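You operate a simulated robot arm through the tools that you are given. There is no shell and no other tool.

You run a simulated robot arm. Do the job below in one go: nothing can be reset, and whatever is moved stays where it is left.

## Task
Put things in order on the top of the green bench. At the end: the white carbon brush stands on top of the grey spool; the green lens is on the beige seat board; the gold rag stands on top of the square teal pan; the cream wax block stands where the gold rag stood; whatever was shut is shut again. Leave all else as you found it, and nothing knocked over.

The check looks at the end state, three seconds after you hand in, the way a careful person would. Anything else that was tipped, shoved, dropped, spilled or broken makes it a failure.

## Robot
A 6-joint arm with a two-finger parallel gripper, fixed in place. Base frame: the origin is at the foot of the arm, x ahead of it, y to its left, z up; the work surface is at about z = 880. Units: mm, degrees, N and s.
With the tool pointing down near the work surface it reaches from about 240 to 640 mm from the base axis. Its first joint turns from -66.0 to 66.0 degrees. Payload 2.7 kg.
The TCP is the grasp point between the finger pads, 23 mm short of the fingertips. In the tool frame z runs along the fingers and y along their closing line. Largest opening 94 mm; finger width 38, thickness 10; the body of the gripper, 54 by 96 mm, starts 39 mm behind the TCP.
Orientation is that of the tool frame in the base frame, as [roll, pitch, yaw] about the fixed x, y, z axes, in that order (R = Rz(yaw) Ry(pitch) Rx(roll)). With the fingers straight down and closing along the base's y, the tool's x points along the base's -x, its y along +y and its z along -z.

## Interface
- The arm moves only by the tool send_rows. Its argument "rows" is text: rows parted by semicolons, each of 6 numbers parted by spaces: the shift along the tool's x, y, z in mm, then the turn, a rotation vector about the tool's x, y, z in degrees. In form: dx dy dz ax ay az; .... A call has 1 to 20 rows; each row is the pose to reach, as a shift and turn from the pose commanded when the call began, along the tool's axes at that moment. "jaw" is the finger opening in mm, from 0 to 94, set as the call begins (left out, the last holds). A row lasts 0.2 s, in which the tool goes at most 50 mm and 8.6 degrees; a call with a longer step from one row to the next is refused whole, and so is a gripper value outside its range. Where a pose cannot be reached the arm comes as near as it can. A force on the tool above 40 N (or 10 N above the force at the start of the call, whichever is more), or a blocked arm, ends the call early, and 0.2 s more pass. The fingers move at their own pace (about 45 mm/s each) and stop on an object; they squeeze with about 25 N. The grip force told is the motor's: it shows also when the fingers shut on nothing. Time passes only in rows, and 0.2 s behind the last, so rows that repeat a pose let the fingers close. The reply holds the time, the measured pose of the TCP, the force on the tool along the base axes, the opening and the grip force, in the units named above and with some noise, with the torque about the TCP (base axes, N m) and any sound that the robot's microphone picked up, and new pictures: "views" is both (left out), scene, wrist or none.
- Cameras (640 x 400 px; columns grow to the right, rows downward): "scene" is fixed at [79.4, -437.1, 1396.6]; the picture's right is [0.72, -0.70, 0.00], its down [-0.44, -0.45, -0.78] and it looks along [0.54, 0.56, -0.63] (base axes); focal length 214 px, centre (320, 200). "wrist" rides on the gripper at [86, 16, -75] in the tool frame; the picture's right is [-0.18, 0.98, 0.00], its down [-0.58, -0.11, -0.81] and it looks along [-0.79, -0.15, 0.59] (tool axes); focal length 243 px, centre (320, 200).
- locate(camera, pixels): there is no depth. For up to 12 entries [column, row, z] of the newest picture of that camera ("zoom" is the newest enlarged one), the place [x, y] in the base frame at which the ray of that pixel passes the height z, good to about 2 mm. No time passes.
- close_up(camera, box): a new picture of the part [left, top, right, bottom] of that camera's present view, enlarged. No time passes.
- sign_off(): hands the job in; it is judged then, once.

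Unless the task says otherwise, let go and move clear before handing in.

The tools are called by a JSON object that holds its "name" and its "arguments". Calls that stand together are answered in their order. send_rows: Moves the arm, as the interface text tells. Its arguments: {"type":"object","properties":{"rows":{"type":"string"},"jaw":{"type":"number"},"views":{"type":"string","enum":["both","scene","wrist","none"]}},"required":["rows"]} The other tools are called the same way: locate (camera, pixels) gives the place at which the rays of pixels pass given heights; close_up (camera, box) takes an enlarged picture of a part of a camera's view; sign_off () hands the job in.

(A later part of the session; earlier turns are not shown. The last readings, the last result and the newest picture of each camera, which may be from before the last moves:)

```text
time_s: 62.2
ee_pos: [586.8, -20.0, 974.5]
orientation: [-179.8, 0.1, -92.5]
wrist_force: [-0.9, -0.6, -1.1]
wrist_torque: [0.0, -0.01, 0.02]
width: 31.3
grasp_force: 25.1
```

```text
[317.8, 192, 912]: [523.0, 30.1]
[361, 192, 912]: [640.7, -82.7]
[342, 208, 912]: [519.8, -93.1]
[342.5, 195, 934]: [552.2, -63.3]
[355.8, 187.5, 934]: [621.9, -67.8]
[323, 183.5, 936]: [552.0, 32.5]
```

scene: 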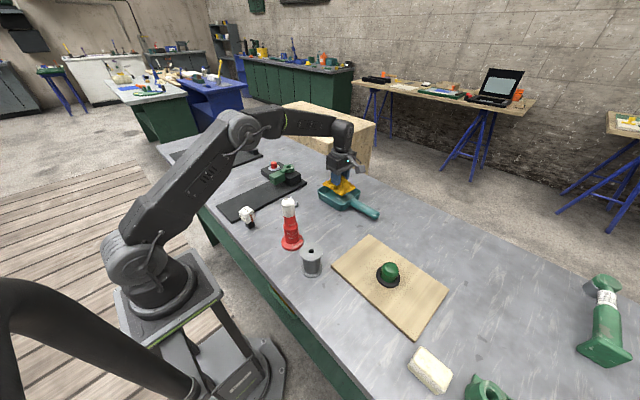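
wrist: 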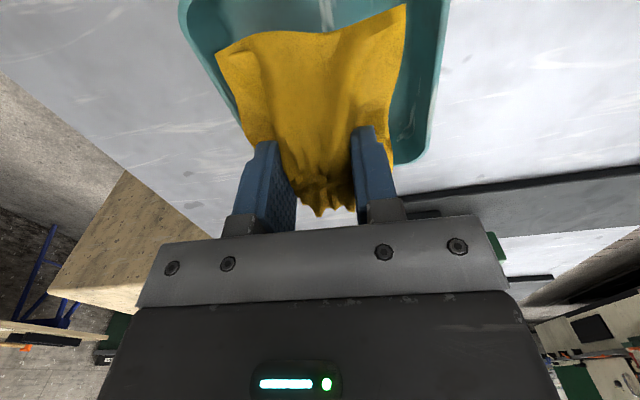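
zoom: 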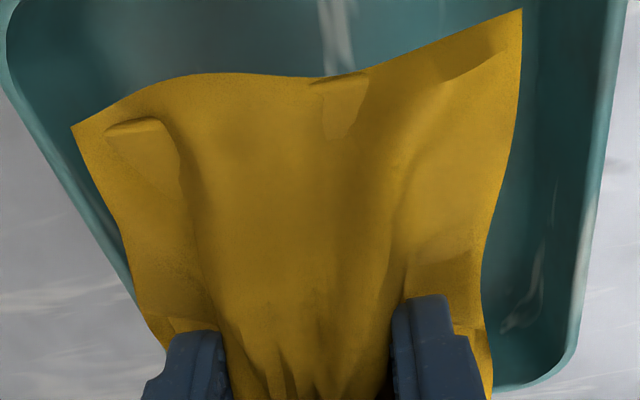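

The pan's rim spans about x 518–643, y −80 to 46, and the rag's footprint x 544–622, y −70 to 29, so it fits inside with a 3 mm shift to −x. I'll lower it in.

{"name": "send_rows", "arguments": {"rows": "0 3.5 5 0 0 0; 0 3.5 20 0 0 0; 0 3.5 35 0 0 0; 0 3.5 42 0 0 0; 0 3.5 42 0 0 0", "views": "both"}}

{"name": "close_up", "arguments": {"camera": "scene", "box": [305, 150, 395, 225]}}

```text
time_s: 63.0
ee_pos: [586.5, -20.7, 952.6]
orientation: [-179.0, 0.0, -92.4]
wrist_force: [-0.2, 0.5, 7.1]
wrist_torque: [0.09, 0.24, -0.02]
width: 31.8
grasp_force: 8.5
stopped in row 4: the force on the tool passed its limit at 57 N (the readings are from after the stop); the commanded pose is now the measured one
```

scene: 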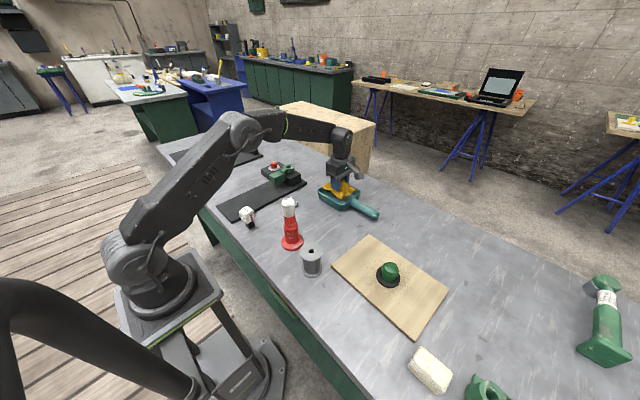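
wrist: 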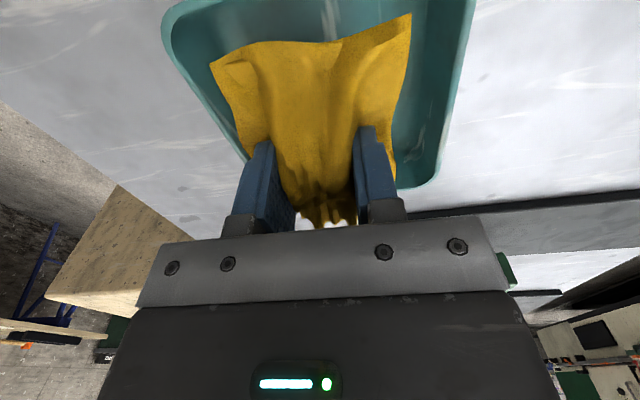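

```text
5.33 times, centred on (350, 188) of scene
```

zoom: 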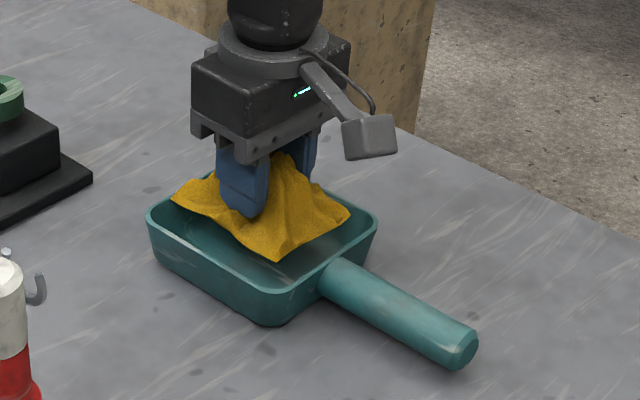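

The call stopped on contact at TCP z 952.6 with the rag's foot near the rim level; the pan has not moved, and the rag lies inside its outline. It is resting with about 7 N, so I'll open slowly and see how it sits.

{"name": "send_rows", "arguments": {"rows": "0 0 -0.5 0 0 0; 0 0 -0.5 0 0 0", "views": "none"}}

{"name": "send_rows", "arguments": {"rows": "0 0 0 0 0 0; 0 0 0 0 0 0", "views": "both", "jaw": 36}}

{"name": "close_up", "arguments": {"camera": "scene", "box": [305, 150, 395, 225]}}

```text
time_s: 63.6
ee_pos: [586.2, -20.4, 952.7]
orientation: [-178.9, 0.0, -92.5]
wrist_force: [1.5, -1.5, 7.8]
wrist_torque: [-0.01, 0.29, 0.01]
width: 31.4
grasp_force: 25.4
```

```text
time_s: 64.2
ee_pos: [585.7, -21.3, 951.9]
orientation: [-179.2, 0.0, -92.5]
wrist_force: [3.3, -0.8, 8.6]
wrist_torque: [0.02, 0.14, 0.01]
width: 34.7
grasp_force: 0.2
```

scene: 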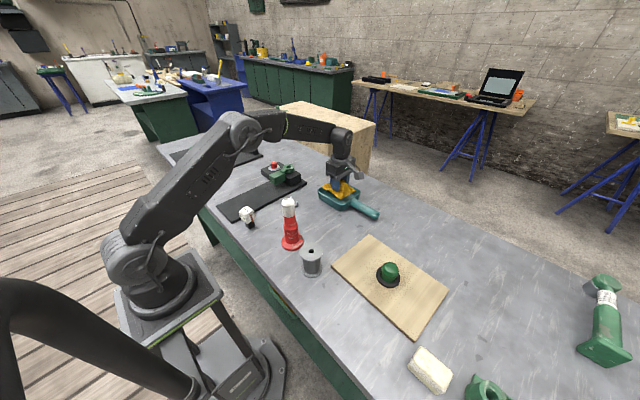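
wrist: 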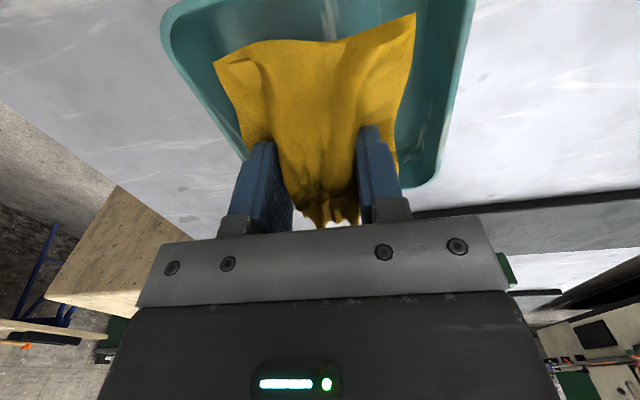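

```text
5.33 times, centred on (350, 188) of scene
```

zoom: 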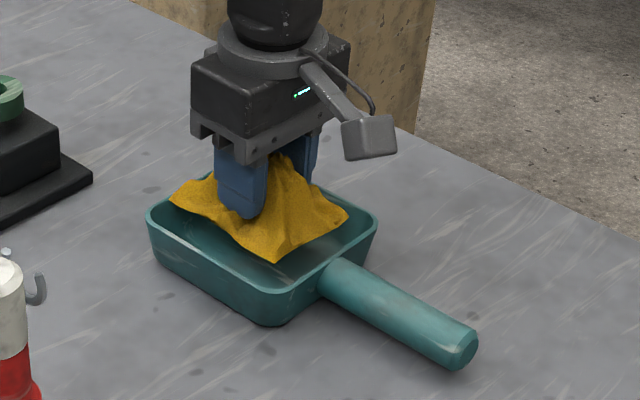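

The tool still feels 8.6 N up, probably the tips on the rag's shoulders. I'll open wider and rise a little, then look.

{"name": "send_rows", "arguments": {"rows": "0 0 -1 0 0 0; 0 0 -2 0 0 0; 0 0 -2 0 0 0", "views": "none", "jaw": 50}}

{"name": "send_rows", "arguments": {"rows": "0 0 -5 0 0 0; 0 0 -20 0 0 0; 0 0 -45 0 0 0; 0 0 -45 0 0 0", "views": "both"}}

{"name": "close_up", "arguments": {"camera": "scene", "box": [305, 150, 395, 225]}}

{"name": "close_up", "arguments": {"camera": "wrist", "box": [160, 0, 460, 200]}}

```text
time_s: 65.0
ee_pos: [583.7, -20.7, 952.3]
orientation: [-179.3, 0.0, -92.5]
wrist_force: [-0.7, 0.2, -0.3]
wrist_torque: [-0.01, 0.01, 0.01]
width: 50.0
grasp_force: 0.0
```

```text
time_s: 66.0
ee_pos: [583.4, -21.4, 999.0]
orientation: [-179.1, -0.1, -92.4]
wrist_force: [1.0, -0.1, -1.1]
wrist_torque: [-0.06, -0.01, 0.05]
width: 50.2
grasp_force: 0.2
```

scene: 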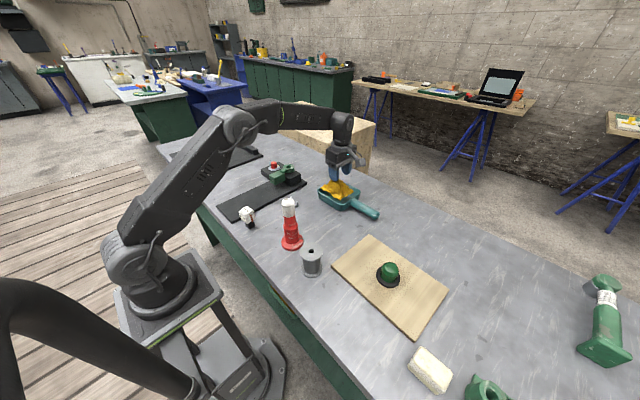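
wrist: 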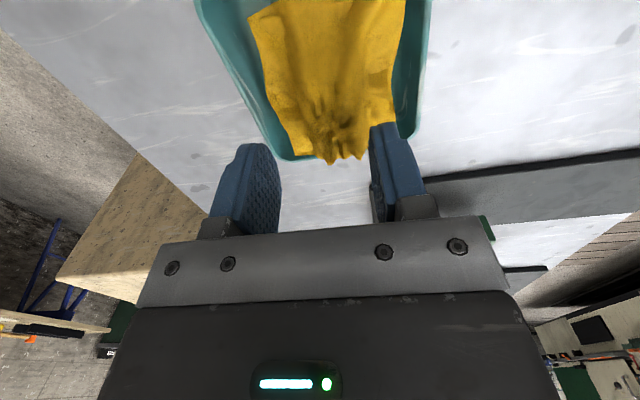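

```text
5.33 times, centred on (350, 188) of scene
```

zoom: 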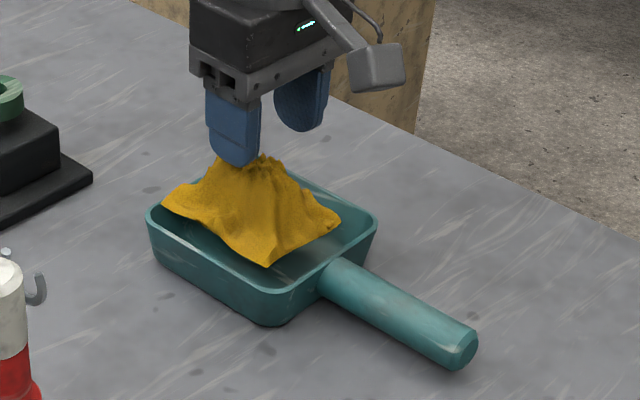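

```text
2.00 times, centred on (310, 100) of wrist
```

zoom: 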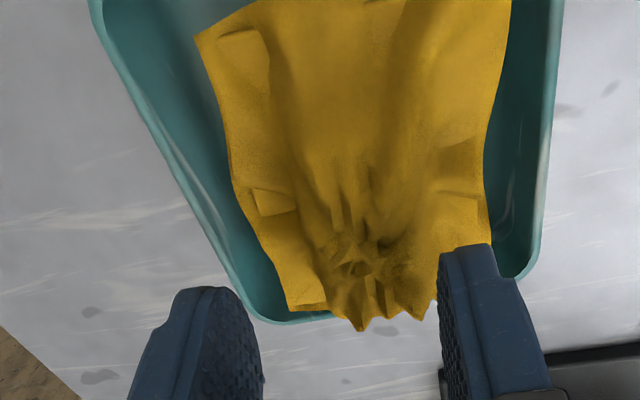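

The rag sits in the pan and shifted slightly toward −x. I'll rise and back the camera off for a clear view.

{"name": "send_rows", "arguments": {"rows": "15 0 -30 0 5 0; 30 0 -60 0 10 0; 45 0 -90 0 15 0; 60 0 -110 0 20 0; 70 0 -110 0 25 0; 70 0 -110 0 25 0", "views": "both"}}

{"name": "close_up", "arguments": {"camera": "scene", "box": [310, 165, 380, 220]}}

{"name": "close_up", "arguments": {"camera": "wrist", "box": [200, 0, 460, 180]}}

```text
time_s: 67.4
ee_pos: [579.0, -89.6, 1109.4]
orientation: [-178.9, -25.1, -93.0]
wrist_force: [0.3, -1.0, -0.2]
wrist_torque: [-0.02, 0.0, 0.0]
width: 49.8
grasp_force: 0.1
```

scene: 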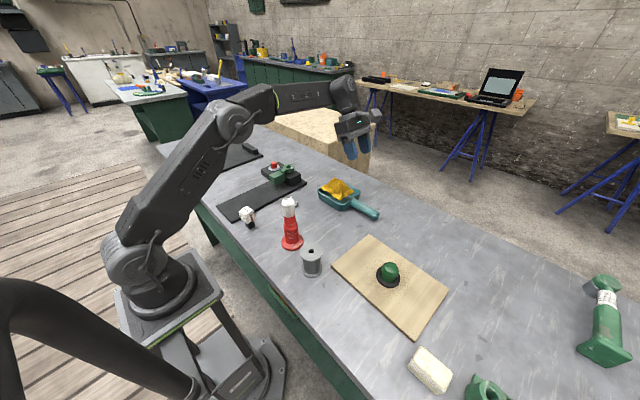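
wrist: 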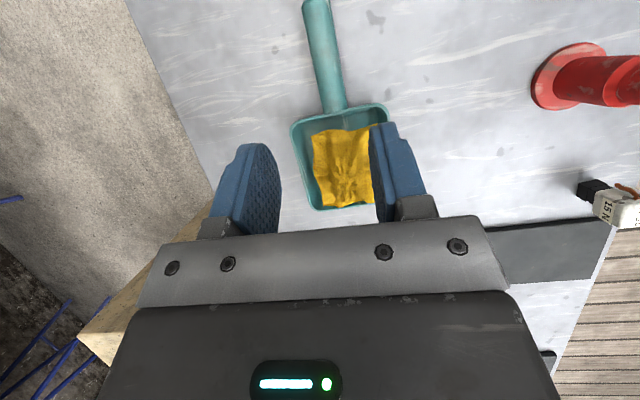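

```text
7.27 times, centred on (345, 192) of scene
```

zoom: 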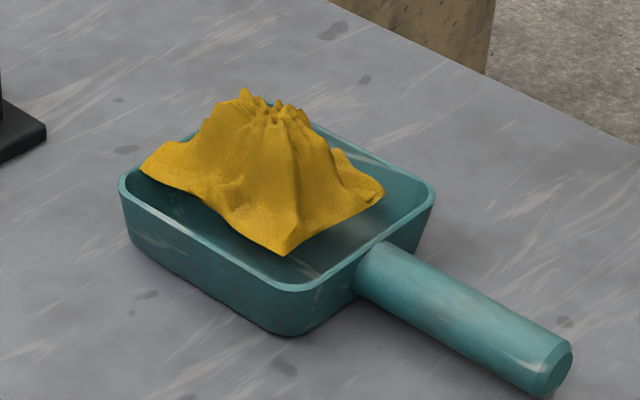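

```text
2.22 times, centred on (330, 90) of wrist
```

zoom: 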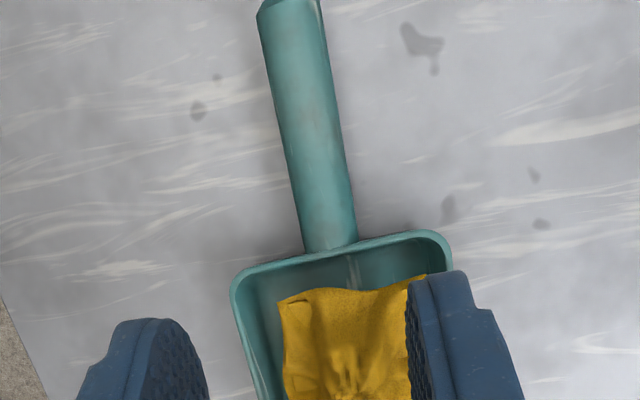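

The right finger blocks part of the rag; I'll open fully to see it all.

{"name": "send_rows", "arguments": {"rows": "0 8 0 0 0 0; 0 12 0 0 0 0; 0 12 0 0 0 0", "views": "wrist", "jaw": 92}}

{"name": "close_up", "arguments": {"camera": "wrist", "box": [260, 80, 420, 230]}}

```text
time_s: 68.2
ee_pos: [566.1, -88.5, 1109.0]
orientation: [-179.0, -25.0, -92.8]
wrist_force: [0.3, 0.8, 0.7]
wrist_torque: [-0.01, -0.03, 0.0]
width: 91.8
grasp_force: 0.0
```

wrist: 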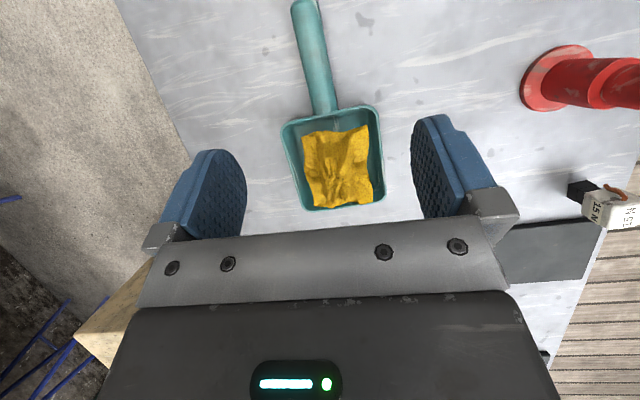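

```text
2.67 times, centred on (340, 155) of wrist
```

zoom: 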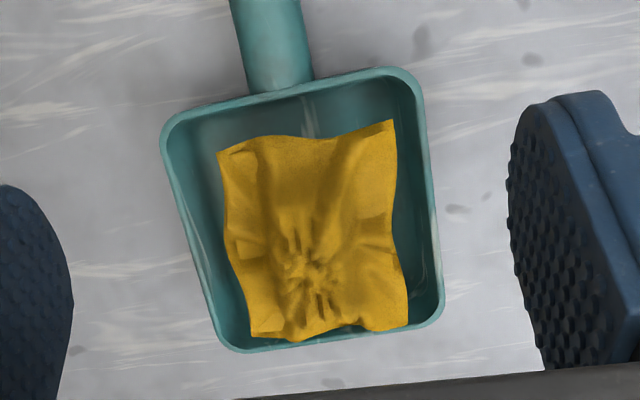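

{"name": "locate", "arguments": {"camera": "zoom", "pixels": [[393, 122, 885], [393, 122, 900], [393, 122, 915], [217, 153, 885], [217, 153, 900], [217, 153, 915], [407, 326, 900], [250, 335, 900], [300, 265, 940], [425, 75, 912], [162, 130, 912], [440, 315, 912]]}}

{"name": "close_up", "arguments": {"camera": "scene", "box": [310, 165, 380, 220]}}

{"name": "locate", "arguments": {"camera": "zoom", "pixels": [[285, 255, 885], [285, 255, 900], [285, 255, 915], [384, 192, 885], [384, 192, 900], [384, 192, 915], [142, 170, 885], [142, 170, 900], [142, 170, 915], [290, 290, 912], [435, 190, 912], [120, 185, 912]]}}

```text
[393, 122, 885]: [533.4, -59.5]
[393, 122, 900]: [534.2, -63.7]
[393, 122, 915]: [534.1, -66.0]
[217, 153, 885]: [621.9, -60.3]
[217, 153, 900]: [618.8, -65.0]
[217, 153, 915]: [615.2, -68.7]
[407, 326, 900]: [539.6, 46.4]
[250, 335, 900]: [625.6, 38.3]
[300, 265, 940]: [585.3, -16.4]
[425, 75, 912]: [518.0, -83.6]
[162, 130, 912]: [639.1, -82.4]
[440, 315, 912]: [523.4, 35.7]
```

```text
7.27 times, centred on (345, 192) of scene
```

zoom: 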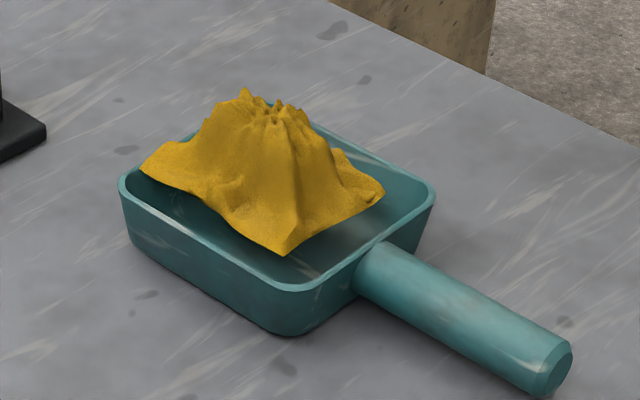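

```text
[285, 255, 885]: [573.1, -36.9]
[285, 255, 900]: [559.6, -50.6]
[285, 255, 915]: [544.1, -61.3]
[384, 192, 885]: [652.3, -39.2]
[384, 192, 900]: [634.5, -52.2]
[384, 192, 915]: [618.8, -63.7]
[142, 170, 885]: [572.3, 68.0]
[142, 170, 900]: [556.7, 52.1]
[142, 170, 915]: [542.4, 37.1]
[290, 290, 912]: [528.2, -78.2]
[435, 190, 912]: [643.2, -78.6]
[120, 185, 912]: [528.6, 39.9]
```

The rag's corners come out near z 915, level with the rim, so it rests on the pan's collision top, centred near (578,−15) over the pan (580,−20). Next is the wax block; I'll measure it in the scene view.

{"name": "close_up", "arguments": {"camera": "scene", "box": [390, 335, 470, 400]}}

```text
6.15 times, centred on (430, 368) of scene
```

zoom: 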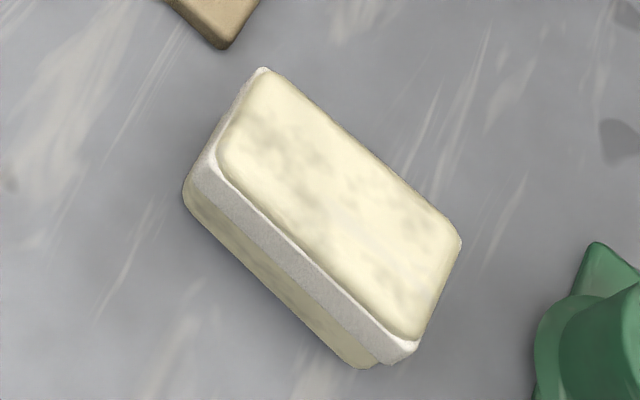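

{"name": "locate", "arguments": {"camera": "zoom", "pixels": [[258, 68, 910], [460, 240, 910], [415, 345, 910], [215, 165, 910], [185, 200, 881], [360, 368, 881], [258, 68, 920], [460, 240, 920], [415, 345, 920], [215, 165, 920]]}}

```text
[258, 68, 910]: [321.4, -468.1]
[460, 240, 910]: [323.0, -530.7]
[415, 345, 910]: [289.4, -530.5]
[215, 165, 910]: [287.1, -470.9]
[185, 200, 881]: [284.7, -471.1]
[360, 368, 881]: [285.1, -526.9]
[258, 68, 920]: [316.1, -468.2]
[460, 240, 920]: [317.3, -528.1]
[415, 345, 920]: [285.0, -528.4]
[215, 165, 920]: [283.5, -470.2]
```

{"name": "locate", "arguments": {"camera": "zoom", "pixels": [[535, 330, 900], [535, 395, 890], [597, 242, 885], [540, 300, 930], [225, 48, 890]]}}

{"name": "close_up", "arguments": {"camera": "scene", "box": [440, 350, 520, 400]}}

```text
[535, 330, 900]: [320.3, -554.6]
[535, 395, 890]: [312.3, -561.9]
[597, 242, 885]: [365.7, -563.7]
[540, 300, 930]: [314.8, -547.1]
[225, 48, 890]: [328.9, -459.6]
```

```text
8.00 times, centred on (480, 375) of scene
```

zoom: 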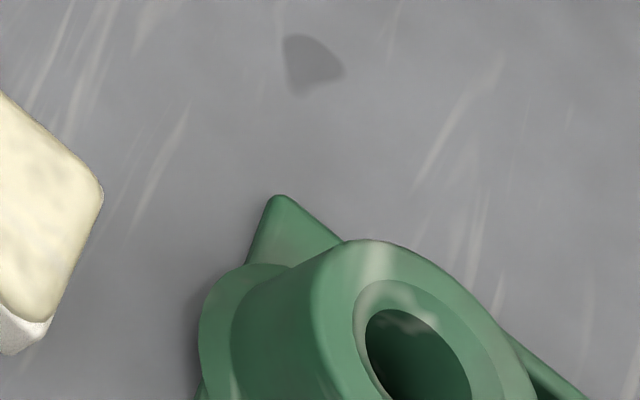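

The wax is axis-aligned, about 35 mm (x) by 60 mm (y), centred near (304,−500), with a green fitting close on its −y side at y≈−555. I'll grip it across x with the camera on the +y side. First I'll untilt and square up.

{"name": "send_rows", "arguments": {"rows": "0 0 0 -1 -6 0; 0 0 0 -1 -13 0; 0 0 0 -1 -19 0; 0 0 0 -1 -25 0; 0 0 0 -1 -25 0", "views": "none", "jaw": 70}}

```text
time_s: 69.4
ee_pos: [567.7, -90.3, 1108.5]
orientation: [179.8, 0.2, -92.7]
wrist_force: [-0.2, 0.4, -0.7]
wrist_torque: [-0.03, -0.03, 0.01]
width: 70.1
grasp_force: 0.0
```

Squared up. I'll travel toward the wax in two legs, turning the gripper by about 177° in all.

{"name": "send_rows", "arguments": {"rows": "19.6 11.5 0 0 0 8.2; 39.3 23.1 0 0 0 16.4; 58.9 34.6 1 0 0 24.5; 78.5 46.2 1 0 0 32.7; 98.2 57.7 2 0 0 40.9; 117.8 69.3 2 0 0 49.1; 137.5 80.8 3 0 0 57.3; 157.1 92.4 3 0 0 65.5; 176.7 103.9 4 0 0 73.6; 196.4 115.5 4 0 0 81.8; 216 127 5 0 0 90; 216 127 5 0 0 90", "views": "none"}}

{"name": "send_rows", "arguments": {"rows": "10.6 -18.7 4.5 0 0 7.94; 21.3 -37.4 9 0 0 15.9; 31.9 -56.1 13.6 0 0 23.8; 42.5 -74.8 18 0 0 31.8; 53.2 -93.5 22.7 0 0 39.7; 63.8 -112.2 27 0 0 47.6; 74.5 -130.9 31.8 0 0 55.6; 85.1 -149.6 36 0 0 63.5; 95.7 -168.3 40.9 0 0 71.4; 106.4 -187 45 0 0 79.4; 117 -205.7 50 0 0 87.3; 117 -205.7 50 0 0 87.3", "views": "both"}}

```text
time_s: 72.0
ee_pos: [431.8, -299.7, 1103.1]
orientation: [179.9, 0.0, 177.2]
wrist_force: [-0.4, -0.3, 0.0]
wrist_torque: [-0.02, 0.01, 0.0]
width: 70.0
grasp_force: 0.0
```

```text
time_s: 74.6
ee_pos: [304.1, -499.6, 1053.1]
orientation: [-180.0, 0.1, 89.9]
wrist_force: [-0.7, -1.0, 0.6]
wrist_torque: [0.0, 0.03, 0.02]
width: 70.0
grasp_force: 0.0
```

scene: 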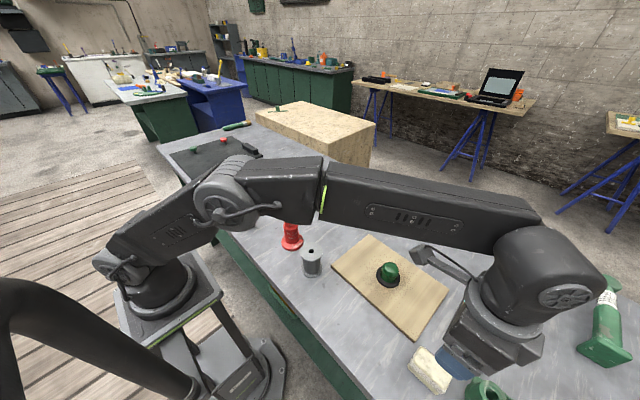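
wrist: 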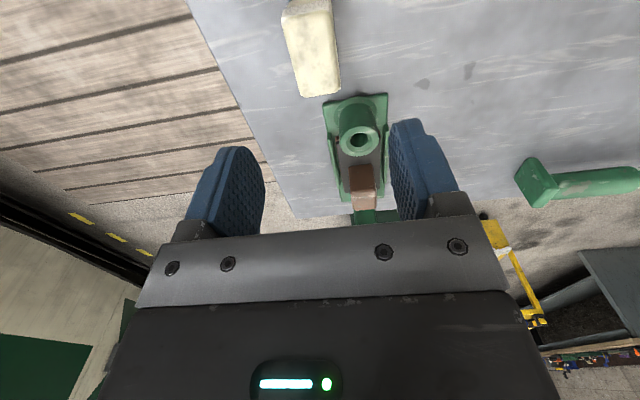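

The wax shows at (310,50) in the wrist view, beyond it the green fitting. I'll measure it from here.

{"name": "close_up", "arguments": {"camera": "wrist", "box": [260, 0, 380, 120]}}

{"name": "locate", "arguments": {"camera": "wrist", "pixels": [[300, 96, 912], [340, 92, 912], [284, 20, 912], [333, 10, 912], [345, 108, 935], [325, 108, 882]]}}

```text
3.33 times, centred on (320, 60) of wrist
```

zoom: 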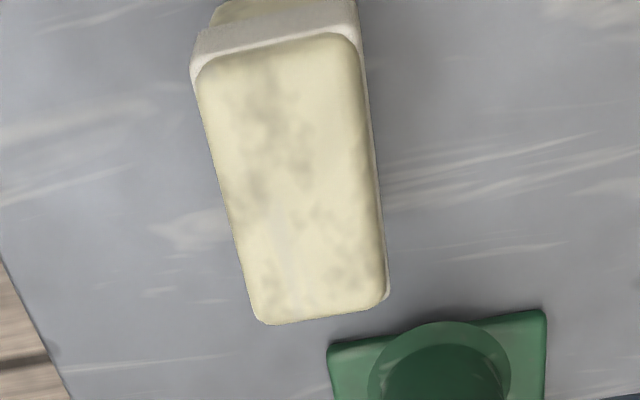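

```text
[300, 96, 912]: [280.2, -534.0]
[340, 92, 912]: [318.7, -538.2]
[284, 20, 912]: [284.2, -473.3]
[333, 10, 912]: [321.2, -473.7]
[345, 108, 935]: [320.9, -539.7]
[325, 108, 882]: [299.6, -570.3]
```

{"name": "locate", "arguments": {"camera": "zoom", "pixels": [[197, 75, 912], [360, 45, 912], [388, 298, 912], [265, 323, 912], [375, 180, 912], [235, 200, 912], [328, 350, 884], [440, 322, 945], [195, 75, 885]]}}

```text
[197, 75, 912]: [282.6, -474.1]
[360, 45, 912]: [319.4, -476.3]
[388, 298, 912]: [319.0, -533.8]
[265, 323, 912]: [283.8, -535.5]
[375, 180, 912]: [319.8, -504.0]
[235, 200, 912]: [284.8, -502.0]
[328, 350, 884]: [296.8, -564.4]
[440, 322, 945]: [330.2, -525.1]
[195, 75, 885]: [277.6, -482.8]
```

Combined centre is about (302,−502). I'll descend with the jaws at 70 to TCP z 907, slightly to the +y side of centre.

{"name": "send_rows", "arguments": {"rows": "0 -1 40 0 0 0; 1 -2 80 0 0 0; 2 -2 115 0 0 0; 2 -2 115 0 0 0", "views": "wrist"}}

{"name": "close_up", "arguments": {"camera": "wrist", "box": [190, 60, 450, 240]}}

```text
time_s: 75.6
ee_pos: [304.1, -497.3, 936.7]
orientation: [-179.9, 0.0, 90.0]
wrist_force: [-0.1, 0.4, 0.0]
wrist_torque: [0.0, -0.02, 0.02]
width: 70.0
grasp_force: 0.2
```

wrist: 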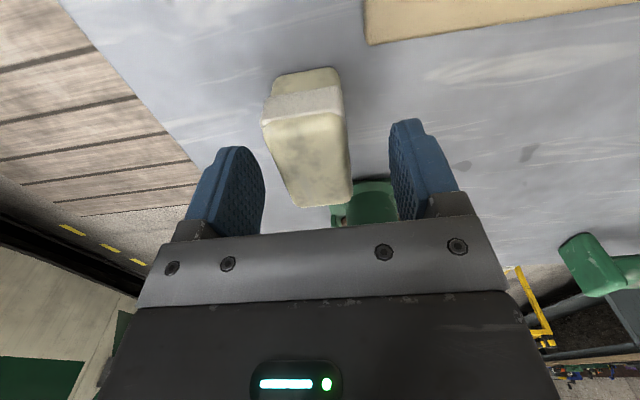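

```text
2.22 times, centred on (320, 150) of wrist
```

zoom: 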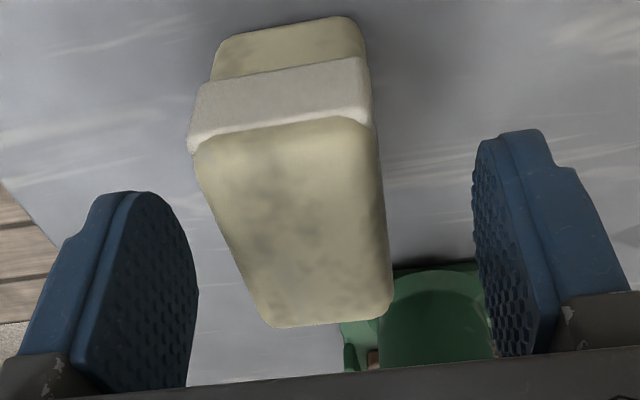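

The block is nearly centred (offset about 2 mm to −x). I'll go down the rest, shifting 2 mm.

{"name": "send_rows", "arguments": {"rows": "0 -2 15 0 0 0; 0 -2 28 0 0 0; 0 -2 28 0 0 0", "views": "none"}}

{"name": "send_rows", "arguments": {"rows": "0 0 0 0 0 0; 0 0 0 0 0 0; 0 0 0 0 0 0", "views": "wrist", "jaw": 44}}

{"name": "close_up", "arguments": {"camera": "wrist", "box": [190, 60, 450, 240]}}

```text
time_s: 76.4
ee_pos: [300.5, -497.1, 910.0]
orientation: [-180.0, 0.0, 90.0]
wrist_force: [0.5, -1.0, -0.1]
wrist_torque: [0.02, -0.02, 0.01]
width: 69.8
grasp_force: 0.1
```

```text
time_s: 77.2
ee_pos: [300.3, -497.3, 910.0]
orientation: [-179.9, 0.0, 89.9]
wrist_force: [-0.4, 0.7, 1.0]
wrist_torque: [-0.03, -0.01, -0.01]
width: 44.0
grasp_force: 0.0
```

wrist: 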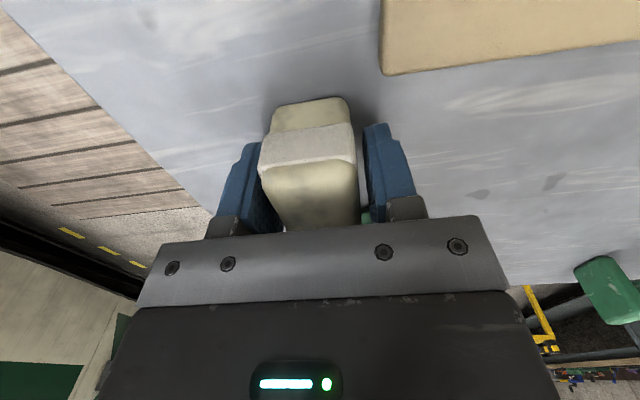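

```text
2.22 times, centred on (320, 150) of wrist
```

zoom: 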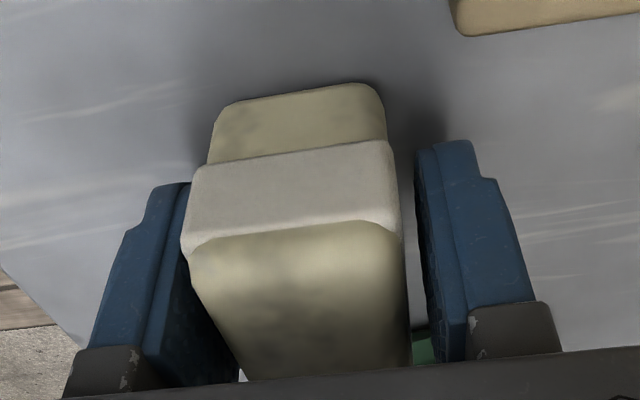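

Left gap is smaller; I'll shift 1 mm left while closing to 38.

{"name": "send_rows", "arguments": {"rows": "0 -1.2 0 0 0 0; 0 -1.2 0 0 0 0; 0 -1.2 0 0 0 0", "views": "none", "jaw": 38}}

{"name": "send_rows", "arguments": {"rows": "0 0 0 0 0 0; 0 0 0 0 0 0", "views": "none", "jaw": 36}}

{"name": "send_rows", "arguments": {"rows": "0 0 0 0 0 0; 0 0 0 0 0 0", "views": "wrist", "jaw": 34}}

```text
time_s: 78.0
ee_pos: [300.8, -497.0, 908.9]
orientation: [-179.9, 0.0, 90.0]
wrist_force: [0.3, 0.9, 0.2]
wrist_torque: [-0.01, 0.03, 0.04]
width: 38.2
grasp_force: 0.1
```

```text
time_s: 78.6
ee_pos: [299.9, -497.8, 910.3]
orientation: [-179.9, -0.1, 90.1]
wrist_force: [-0.5, -0.7, 0.4]
wrist_torque: [0.01, 0.03, 0.03]
width: 35.9
grasp_force: 0.4
```

```text
time_s: 79.2
ee_pos: [299.7, -496.8, 909.3]
orientation: [-179.9, 0.0, 90.0]
wrist_force: [0.0, -0.3, 1.4]
wrist_torque: [-0.01, 0.01, 0.03]
width: 35.3
grasp_force: 25.0
```

wrist: 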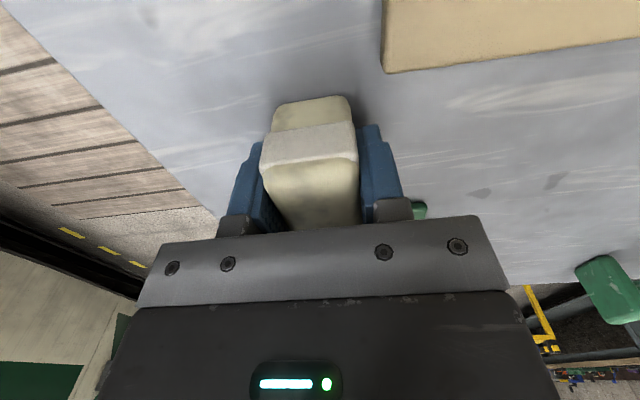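

The wax is held at 35.3 mm with 25 N. I'll lift it straight up to about z 1130.

{"name": "send_rows", "arguments": {"rows": "0 0 -10 0 0 0; 0 0 -50 0 0 0; 0 0 -95 0 0 0; 0 0 -140 0 0 0; 0 0 -185 0 0 0; 0 0 -220 0 0 0; 0 0 -220 0 0 0", "views": "both", "jaw": 32}}

```text
time_s: 80.8
ee_pos: [297.0, -497.1, 1132.5]
orientation: [-179.9, 0.0, 89.9]
wrist_force: [-0.8, 0.6, -0.8]
wrist_torque: [0.01, -0.02, 0.0]
width: 35.6
grasp_force: 25.3
```

scene: 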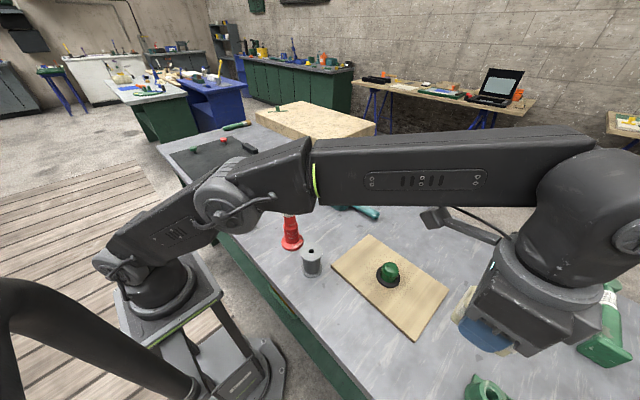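
wrist: 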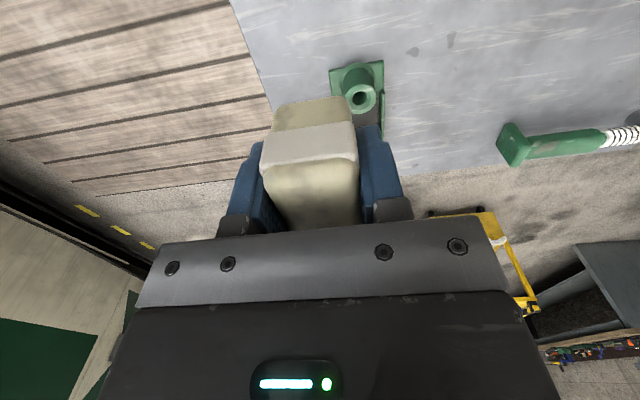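

The wax came up cleanly. I'll carry it high over the spool and bottle to the rag's old place at (359,381), turning the gripper to yaw 180 on the way.

{"name": "send_rows", "arguments": {"rows": "36.6 2.3 0 0 0 -3.75; 73.3 4.7 0 0 0 -7.5; 110 7 0 0 0 -11.25; 146.6 9.3 0 0 0 -15; 183.2 11.7 0 0 0 -18.75; 219.9 14 0 0 0 -22.5; 256.5 16.3 0 0 0 -26.25; 293.2 18.7 0 0 0 -30; 329.8 21 0 0 0 -33.75; 366.5 23.3 0 0 0 -37.5; 403.1 25.7 0 0 0 -41.25; 439.8 28 0 0 0 -45; 439.8 28 0 0 0 -45", "views": "none"}}

{"name": "send_rows", "arguments": {"rows": "24.25 27.55 0 0 0 -3.75; 48.5 55.1 0 0 0 -7.5; 72.75 82.65 0 0 0 -11.25; 97 110.2 0 0 0 -15; 121.25 137.75 0 0 0 -18.75; 145.5 165.3 0 0 0 -22.5; 169.75 192.85 0 0 0 -26.25; 194 220.4 0 0 0 -30; 218.25 247.95 0 0 0 -33.75; 242.5 275.5 0 0 0 -37.5; 266.75 303 0 0 0 -41.25; 291 330.6 0 0 0 -45; 291 330.6 0 0 0 -45", "views": "both"}}

```text
time_s: 83.6
ee_pos: [328.8, -58.9, 1131.0]
orientation: [-179.9, 0.0, 134.9]
wrist_force: [-0.8, -0.2, -0.2]
wrist_torque: [-0.02, 0.03, -0.02]
width: 35.6
grasp_force: 25.0
```

```text
time_s: 86.4
ee_pos: [354.7, 381.7, 1131.5]
orientation: [-179.9, -0.1, -180.0]
wrist_force: [0.2, 0.8, -0.1]
wrist_torque: [-0.02, 0.02, -0.02]
width: 35.8
grasp_force: 25.0
```

scene: 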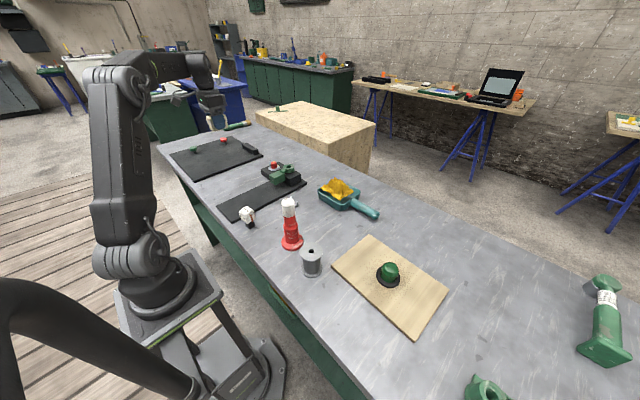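
wrist: 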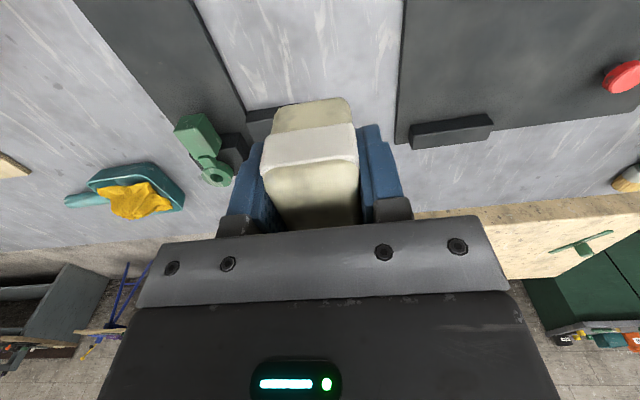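

Now over the rag's old place at (355,382). I'll lower to just above the bench, then feel down.

{"name": "send_rows", "arguments": {"rows": "0 -1 45 0 0 0; 0 -1 90 0 0 0; 0 -1 135 0 0 0; 0 -1 175 0 0 0; 0 -1 200 0 0 0; 0 -1 212 0 0 0; 0 -1 212 0 0 0", "views": "both"}}

```text
time_s: 88.0
ee_pos: [355.8, 378.2, 918.3]
orientation: [180.0, -0.1, -179.9]
wrist_force: [-0.2, 0.1, -1.0]
wrist_torque: [0.0, 0.01, 0.0]
width: 35.9
grasp_force: 24.9
```

scene: 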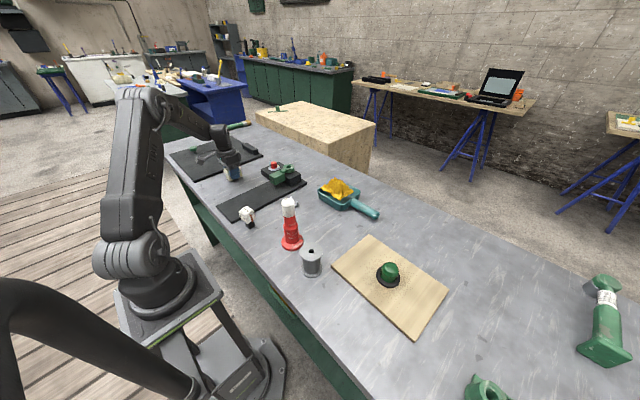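
wrist: 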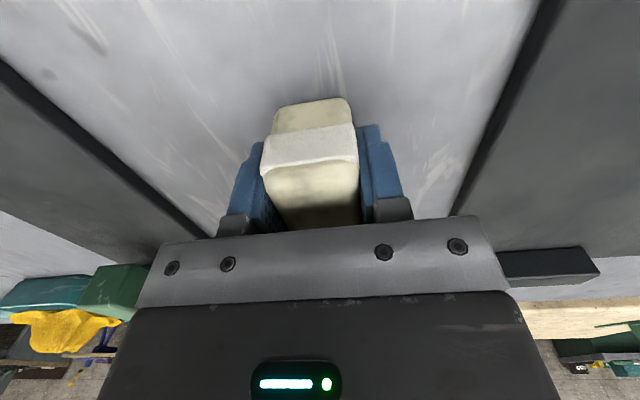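

{"name": "send_rows", "arguments": {"rows": "0 0 2 0 0 0; 0 0 4 0 0 0; 0 0 5 0 0 0; 0 0 5 0 0 0", "views": "none"}}

{"name": "send_rows", "arguments": {"rows": "0 0 1 0 0 0; 0 0 2 0 0 0; 0 0 2 0 0 0", "views": "none"}}

```text
time_s: 89.0
ee_pos: [355.0, 379.3, 913.3]
orientation: [-179.9, -0.1, 179.9]
wrist_force: [-0.8, 0.3, -0.4]
wrist_torque: [0.01, 0.03, -0.02]
width: 35.7
grasp_force: 25.3
```

```text
time_s: 89.8
ee_pos: [355.6, 382.3, 911.6]
orientation: [-180.0, -0.1, -180.0]
wrist_force: [0.4, 0.0, -1.1]
wrist_torque: [0.02, 0.03, 0.01]
width: 35.8
grasp_force: 25.3
```

No contact yet; I'll continue 1 mm at a time.

{"name": "send_rows", "arguments": {"rows": "0 0 0.5 0 0 0; 0 0 1 0 0 0; 0 0 1 0 0 0", "views": "none"}}

{"name": "send_rows", "arguments": {"rows": "0 0 0.5 0 0 0; 0 0 0.8 0 0 0; 0 0 0.8 0 0 0", "views": "none"}}

```text
time_s: 90.6
ee_pos: [354.8, 381.4, 910.0]
orientation: [180.0, -0.1, -179.9]
wrist_force: [-0.9, -0.1, -1.6]
wrist_torque: [0.01, -0.02, 0.02]
width: 35.9
grasp_force: 25.3
```

```text
time_s: 91.4
ee_pos: [355.5, 379.8, 909.7]
orientation: [-180.0, -0.1, 180.0]
wrist_force: [-0.8, 0.1, -2.1]
wrist_torque: [0.03, 0.01, -0.02]
width: 35.5
grasp_force: 25.0
```

{"name": "send_rows", "arguments": {"rows": "0 0 0.5 0 0 0; 0 0 0.8 0 0 0; 0 0 0.8 0 0 0", "views": "none"}}

```text
time_s: 92.2
ee_pos: [355.1, 379.9, 910.1]
orientation: [179.8, 0.0, -179.9]
wrist_force: [0.0, -1.8, 8.6]
wrist_torque: [-0.17, -0.16, -0.04]
width: 35.6
grasp_force: 24.5
```

The block now touches the bench (8.6 N). I'll open and rise.

{"name": "send_rows", "arguments": {"rows": "0 0 0 0 0 0; 0 0 0 0 0 0; 0 0 0 0 0 0", "views": "none", "jaw": 56}}

{"name": "send_rows", "arguments": {"rows": "0 0 -20 0 0 0; 0 0 -60 0 0 0; 0 0 -105 0 0 0; 0 0 -150 0 0 0; 0 0 -190 0 0 0; 0 0 -190 0 0 0", "views": "both"}}

{"name": "close_up", "arguments": {"camera": "scene", "box": [190, 140, 290, 220]}}

```text
time_s: 93.0
ee_pos: [356.6, 380.2, 908.5]
orientation: [-179.9, 0.0, -179.9]
wrist_force: [0.1, -0.3, -0.5]
wrist_torque: [0.0, -0.01, 0.01]
width: 55.9
grasp_force: 0.1
```

```text
time_s: 94.4
ee_pos: [354.8, 381.5, 1100.4]
orientation: [-179.9, -0.1, -179.9]
wrist_force: [-0.7, 0.2, -0.4]
wrist_torque: [0.0, 0.01, -0.01]
width: 56.1
grasp_force: 0.0
```

scene: 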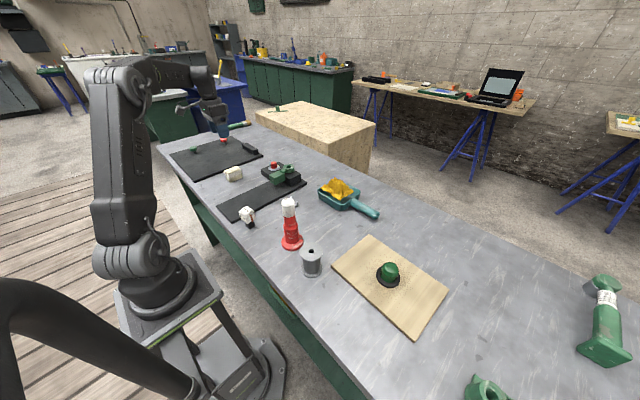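
wrist: 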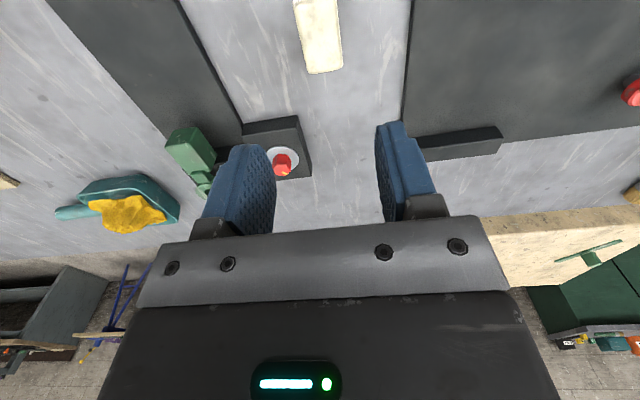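

```text
5.00 times, centred on (240, 180) of scene
```

zoom: 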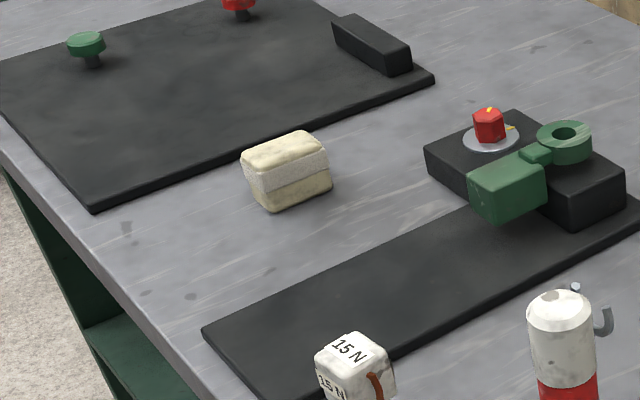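

The wax stands upright at the rag's former place. Now back to the brush: I'll return to the pose above it (261,78.4) with yaw −83.5.

{"name": "send_rows", "arguments": {"rows": "7.9 -25.2 7 0 0 -8.04; 15.7 -50.4 15 0 0 -16.1; 23.6 -75.6 22 0 0 -24.1; 31.4 -100.8 30 0 0 -32.2; 39.3 -126 37 0 0 -40.2; 47.1 -151.2 45 0 0 -48.2; 55 -176.3 52 0 0 -56.3; 62.9 -201.5 59 0 0 -64.3; 70.7 -226.7 67 0 0 -72.4; 78.6 -252 74 0 0 -80.4; 86.4 -277 81 0 0 -88.4; 94.3 -302.3 89 0 0 -96.5; 94.3 -302.3 89 0 0 -96.5", "views": "both", "jaw": 56}}

{"name": "close_up", "arguments": {"camera": "wrist", "box": [280, 35, 360, 145]}}

```text
time_s: 97.2
ee_pos: [261.2, 77.7, 1010.8]
orientation: [180.0, 0.0, -83.5]
wrist_force: [0.6, -0.7, -0.1]
wrist_torque: [-0.04, -0.04, 0.03]
width: 56.1
grasp_force: 0.1
```

scene: 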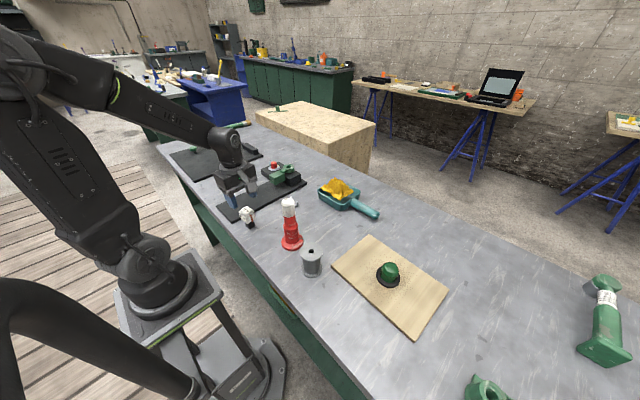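
wrist: 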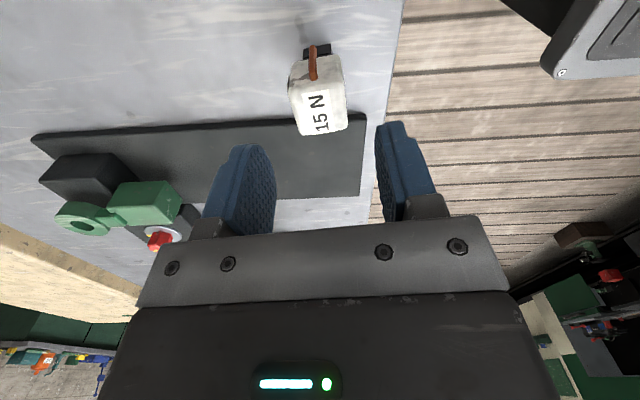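

```text
3.64 times, centred on (320, 90) of wrist
```

zoom: 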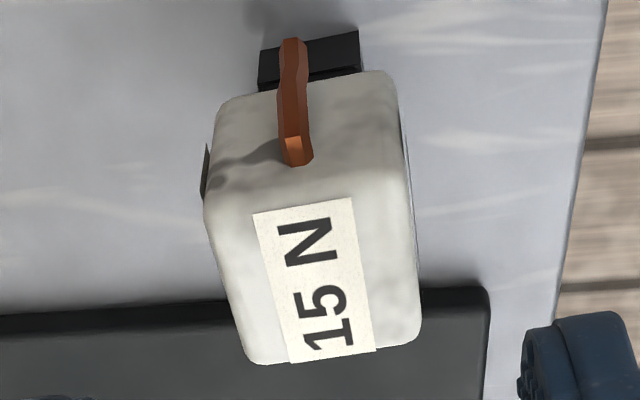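

The brush stands where I left it, about 1–2 mm to +x of the grip axis. I'll shift 1.5 mm and descend to the earlier grip height.

{"name": "send_rows", "arguments": {"rows": "0 -1.5 30 0 0 0; 0 -1.5 60 0 0 0; 0 -1.5 77 0 0 0; 0 -1.5 77 0 0 0", "views": "none", "jaw": 56}}

{"name": "send_rows", "arguments": {"rows": "0 0 0 0 0 0; 0 0 0 0 0 0; 0 0 0 0 0 0", "views": "wrist", "jaw": 37}}

{"name": "close_up", "arguments": {"camera": "wrist", "box": [210, 90, 430, 240]}}

```text
time_s: 98.2
ee_pos: [262.8, 78.3, 930.8]
orientation: [179.9, 0.1, -83.5]
wrist_force: [-0.3, -0.7, 0.4]
wrist_torque: [0.05, 0.0, 0.03]
width: 56.0
grasp_force: 0.1
```

```text
time_s: 99.0
ee_pos: [261.4, 78.3, 931.4]
orientation: [179.9, 0.0, -83.5]
wrist_force: [1.0, 0.0, -0.4]
wrist_torque: [0.0, -0.01, 0.0]
width: 36.7
grasp_force: 0.0
```

wrist: 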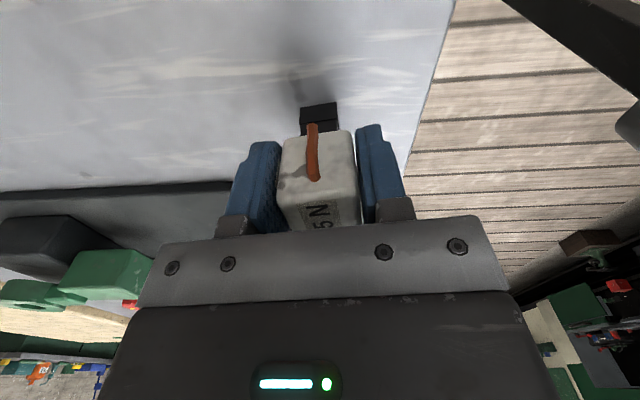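

```text
2.67 times, centred on (320, 165) of wrist
```

zoom: 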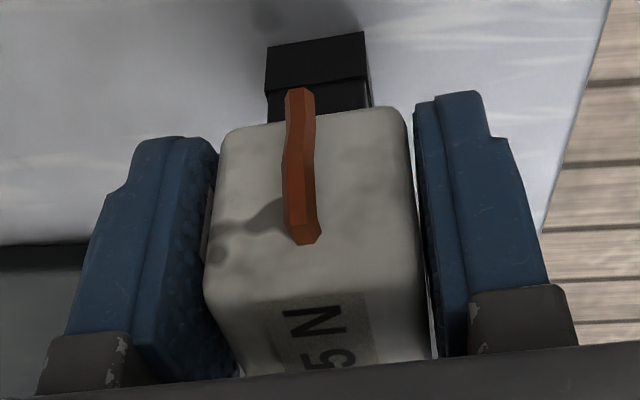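

Centred well. I'll close to light contact, then just into the holding zone.

{"name": "send_rows", "arguments": {"rows": "0 0 0 0 0 0; 0 0 0 0 0 0", "views": "none", "jaw": 34}}

{"name": "send_rows", "arguments": {"rows": "0 0 0 0 0 0; 0 0 0 0 0 0", "views": "none", "jaw": 33}}

{"name": "send_rows", "arguments": {"rows": "0 0 0 0 0 0; 0 0 -2 0 0 0; 0 0 -4 0 0 0; 0 0 -4 0 0 0", "views": "wrist", "jaw": 32.85}}

{"name": "close_up", "arguments": {"camera": "wrist", "box": [210, 90, 430, 240]}}

{"name": "close_up", "arguments": {"camera": "scene", "box": [225, 195, 275, 235]}}

```text
time_s: 99.6
ee_pos: [263.2, 77.3, 932.0]
orientation: [180.0, 0.0, -83.5]
wrist_force: [-0.5, 0.1, -0.7]
wrist_torque: [0.01, -0.01, 0.0]
width: 34.1
grasp_force: 0.1
```

```text
time_s: 100.2
ee_pos: [262.2, 77.2, 932.3]
orientation: [179.8, 0.0, -83.4]
wrist_force: [0.2, -0.1, 1.3]
wrist_torque: [0.01, 0.01, -0.01]
width: 34.0
grasp_force: 0.5
```

```text
time_s: 101.2
ee_pos: [262.2, 79.3, 937.1]
orientation: [179.9, 0.0, -83.5]
wrist_force: [-0.6, 0.4, -0.3]
wrist_torque: [0.01, -0.01, 0.01]
width: 34.2
grasp_force: 1.1
```

wrist: 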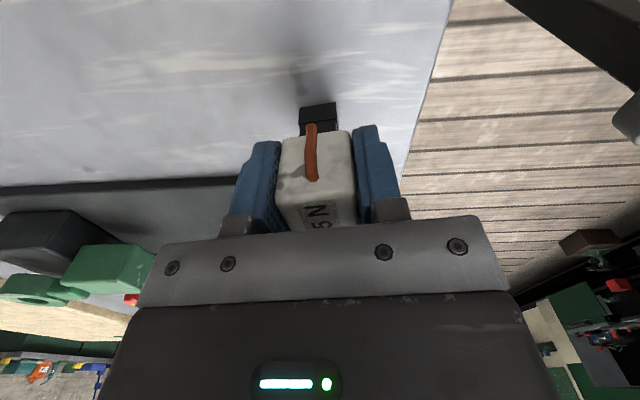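

```text
2.67 times, centred on (320, 165) of wrist
```

zoom: 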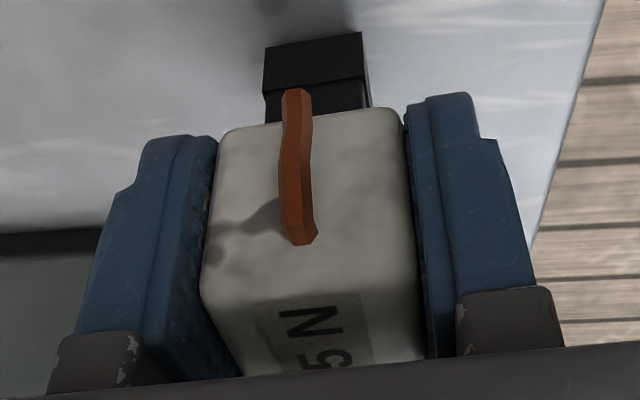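

```text
10.00 times, centred on (250, 215) of scene
```

zoom: 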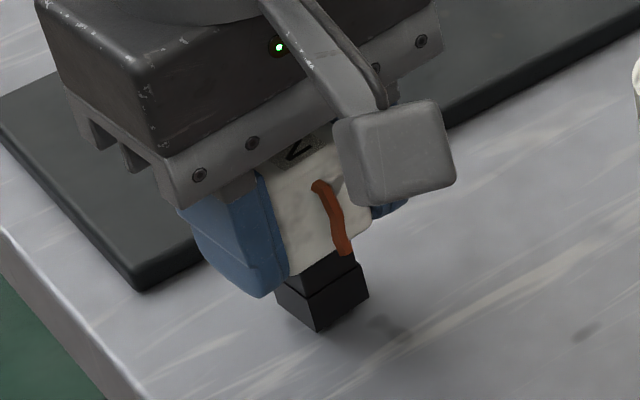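

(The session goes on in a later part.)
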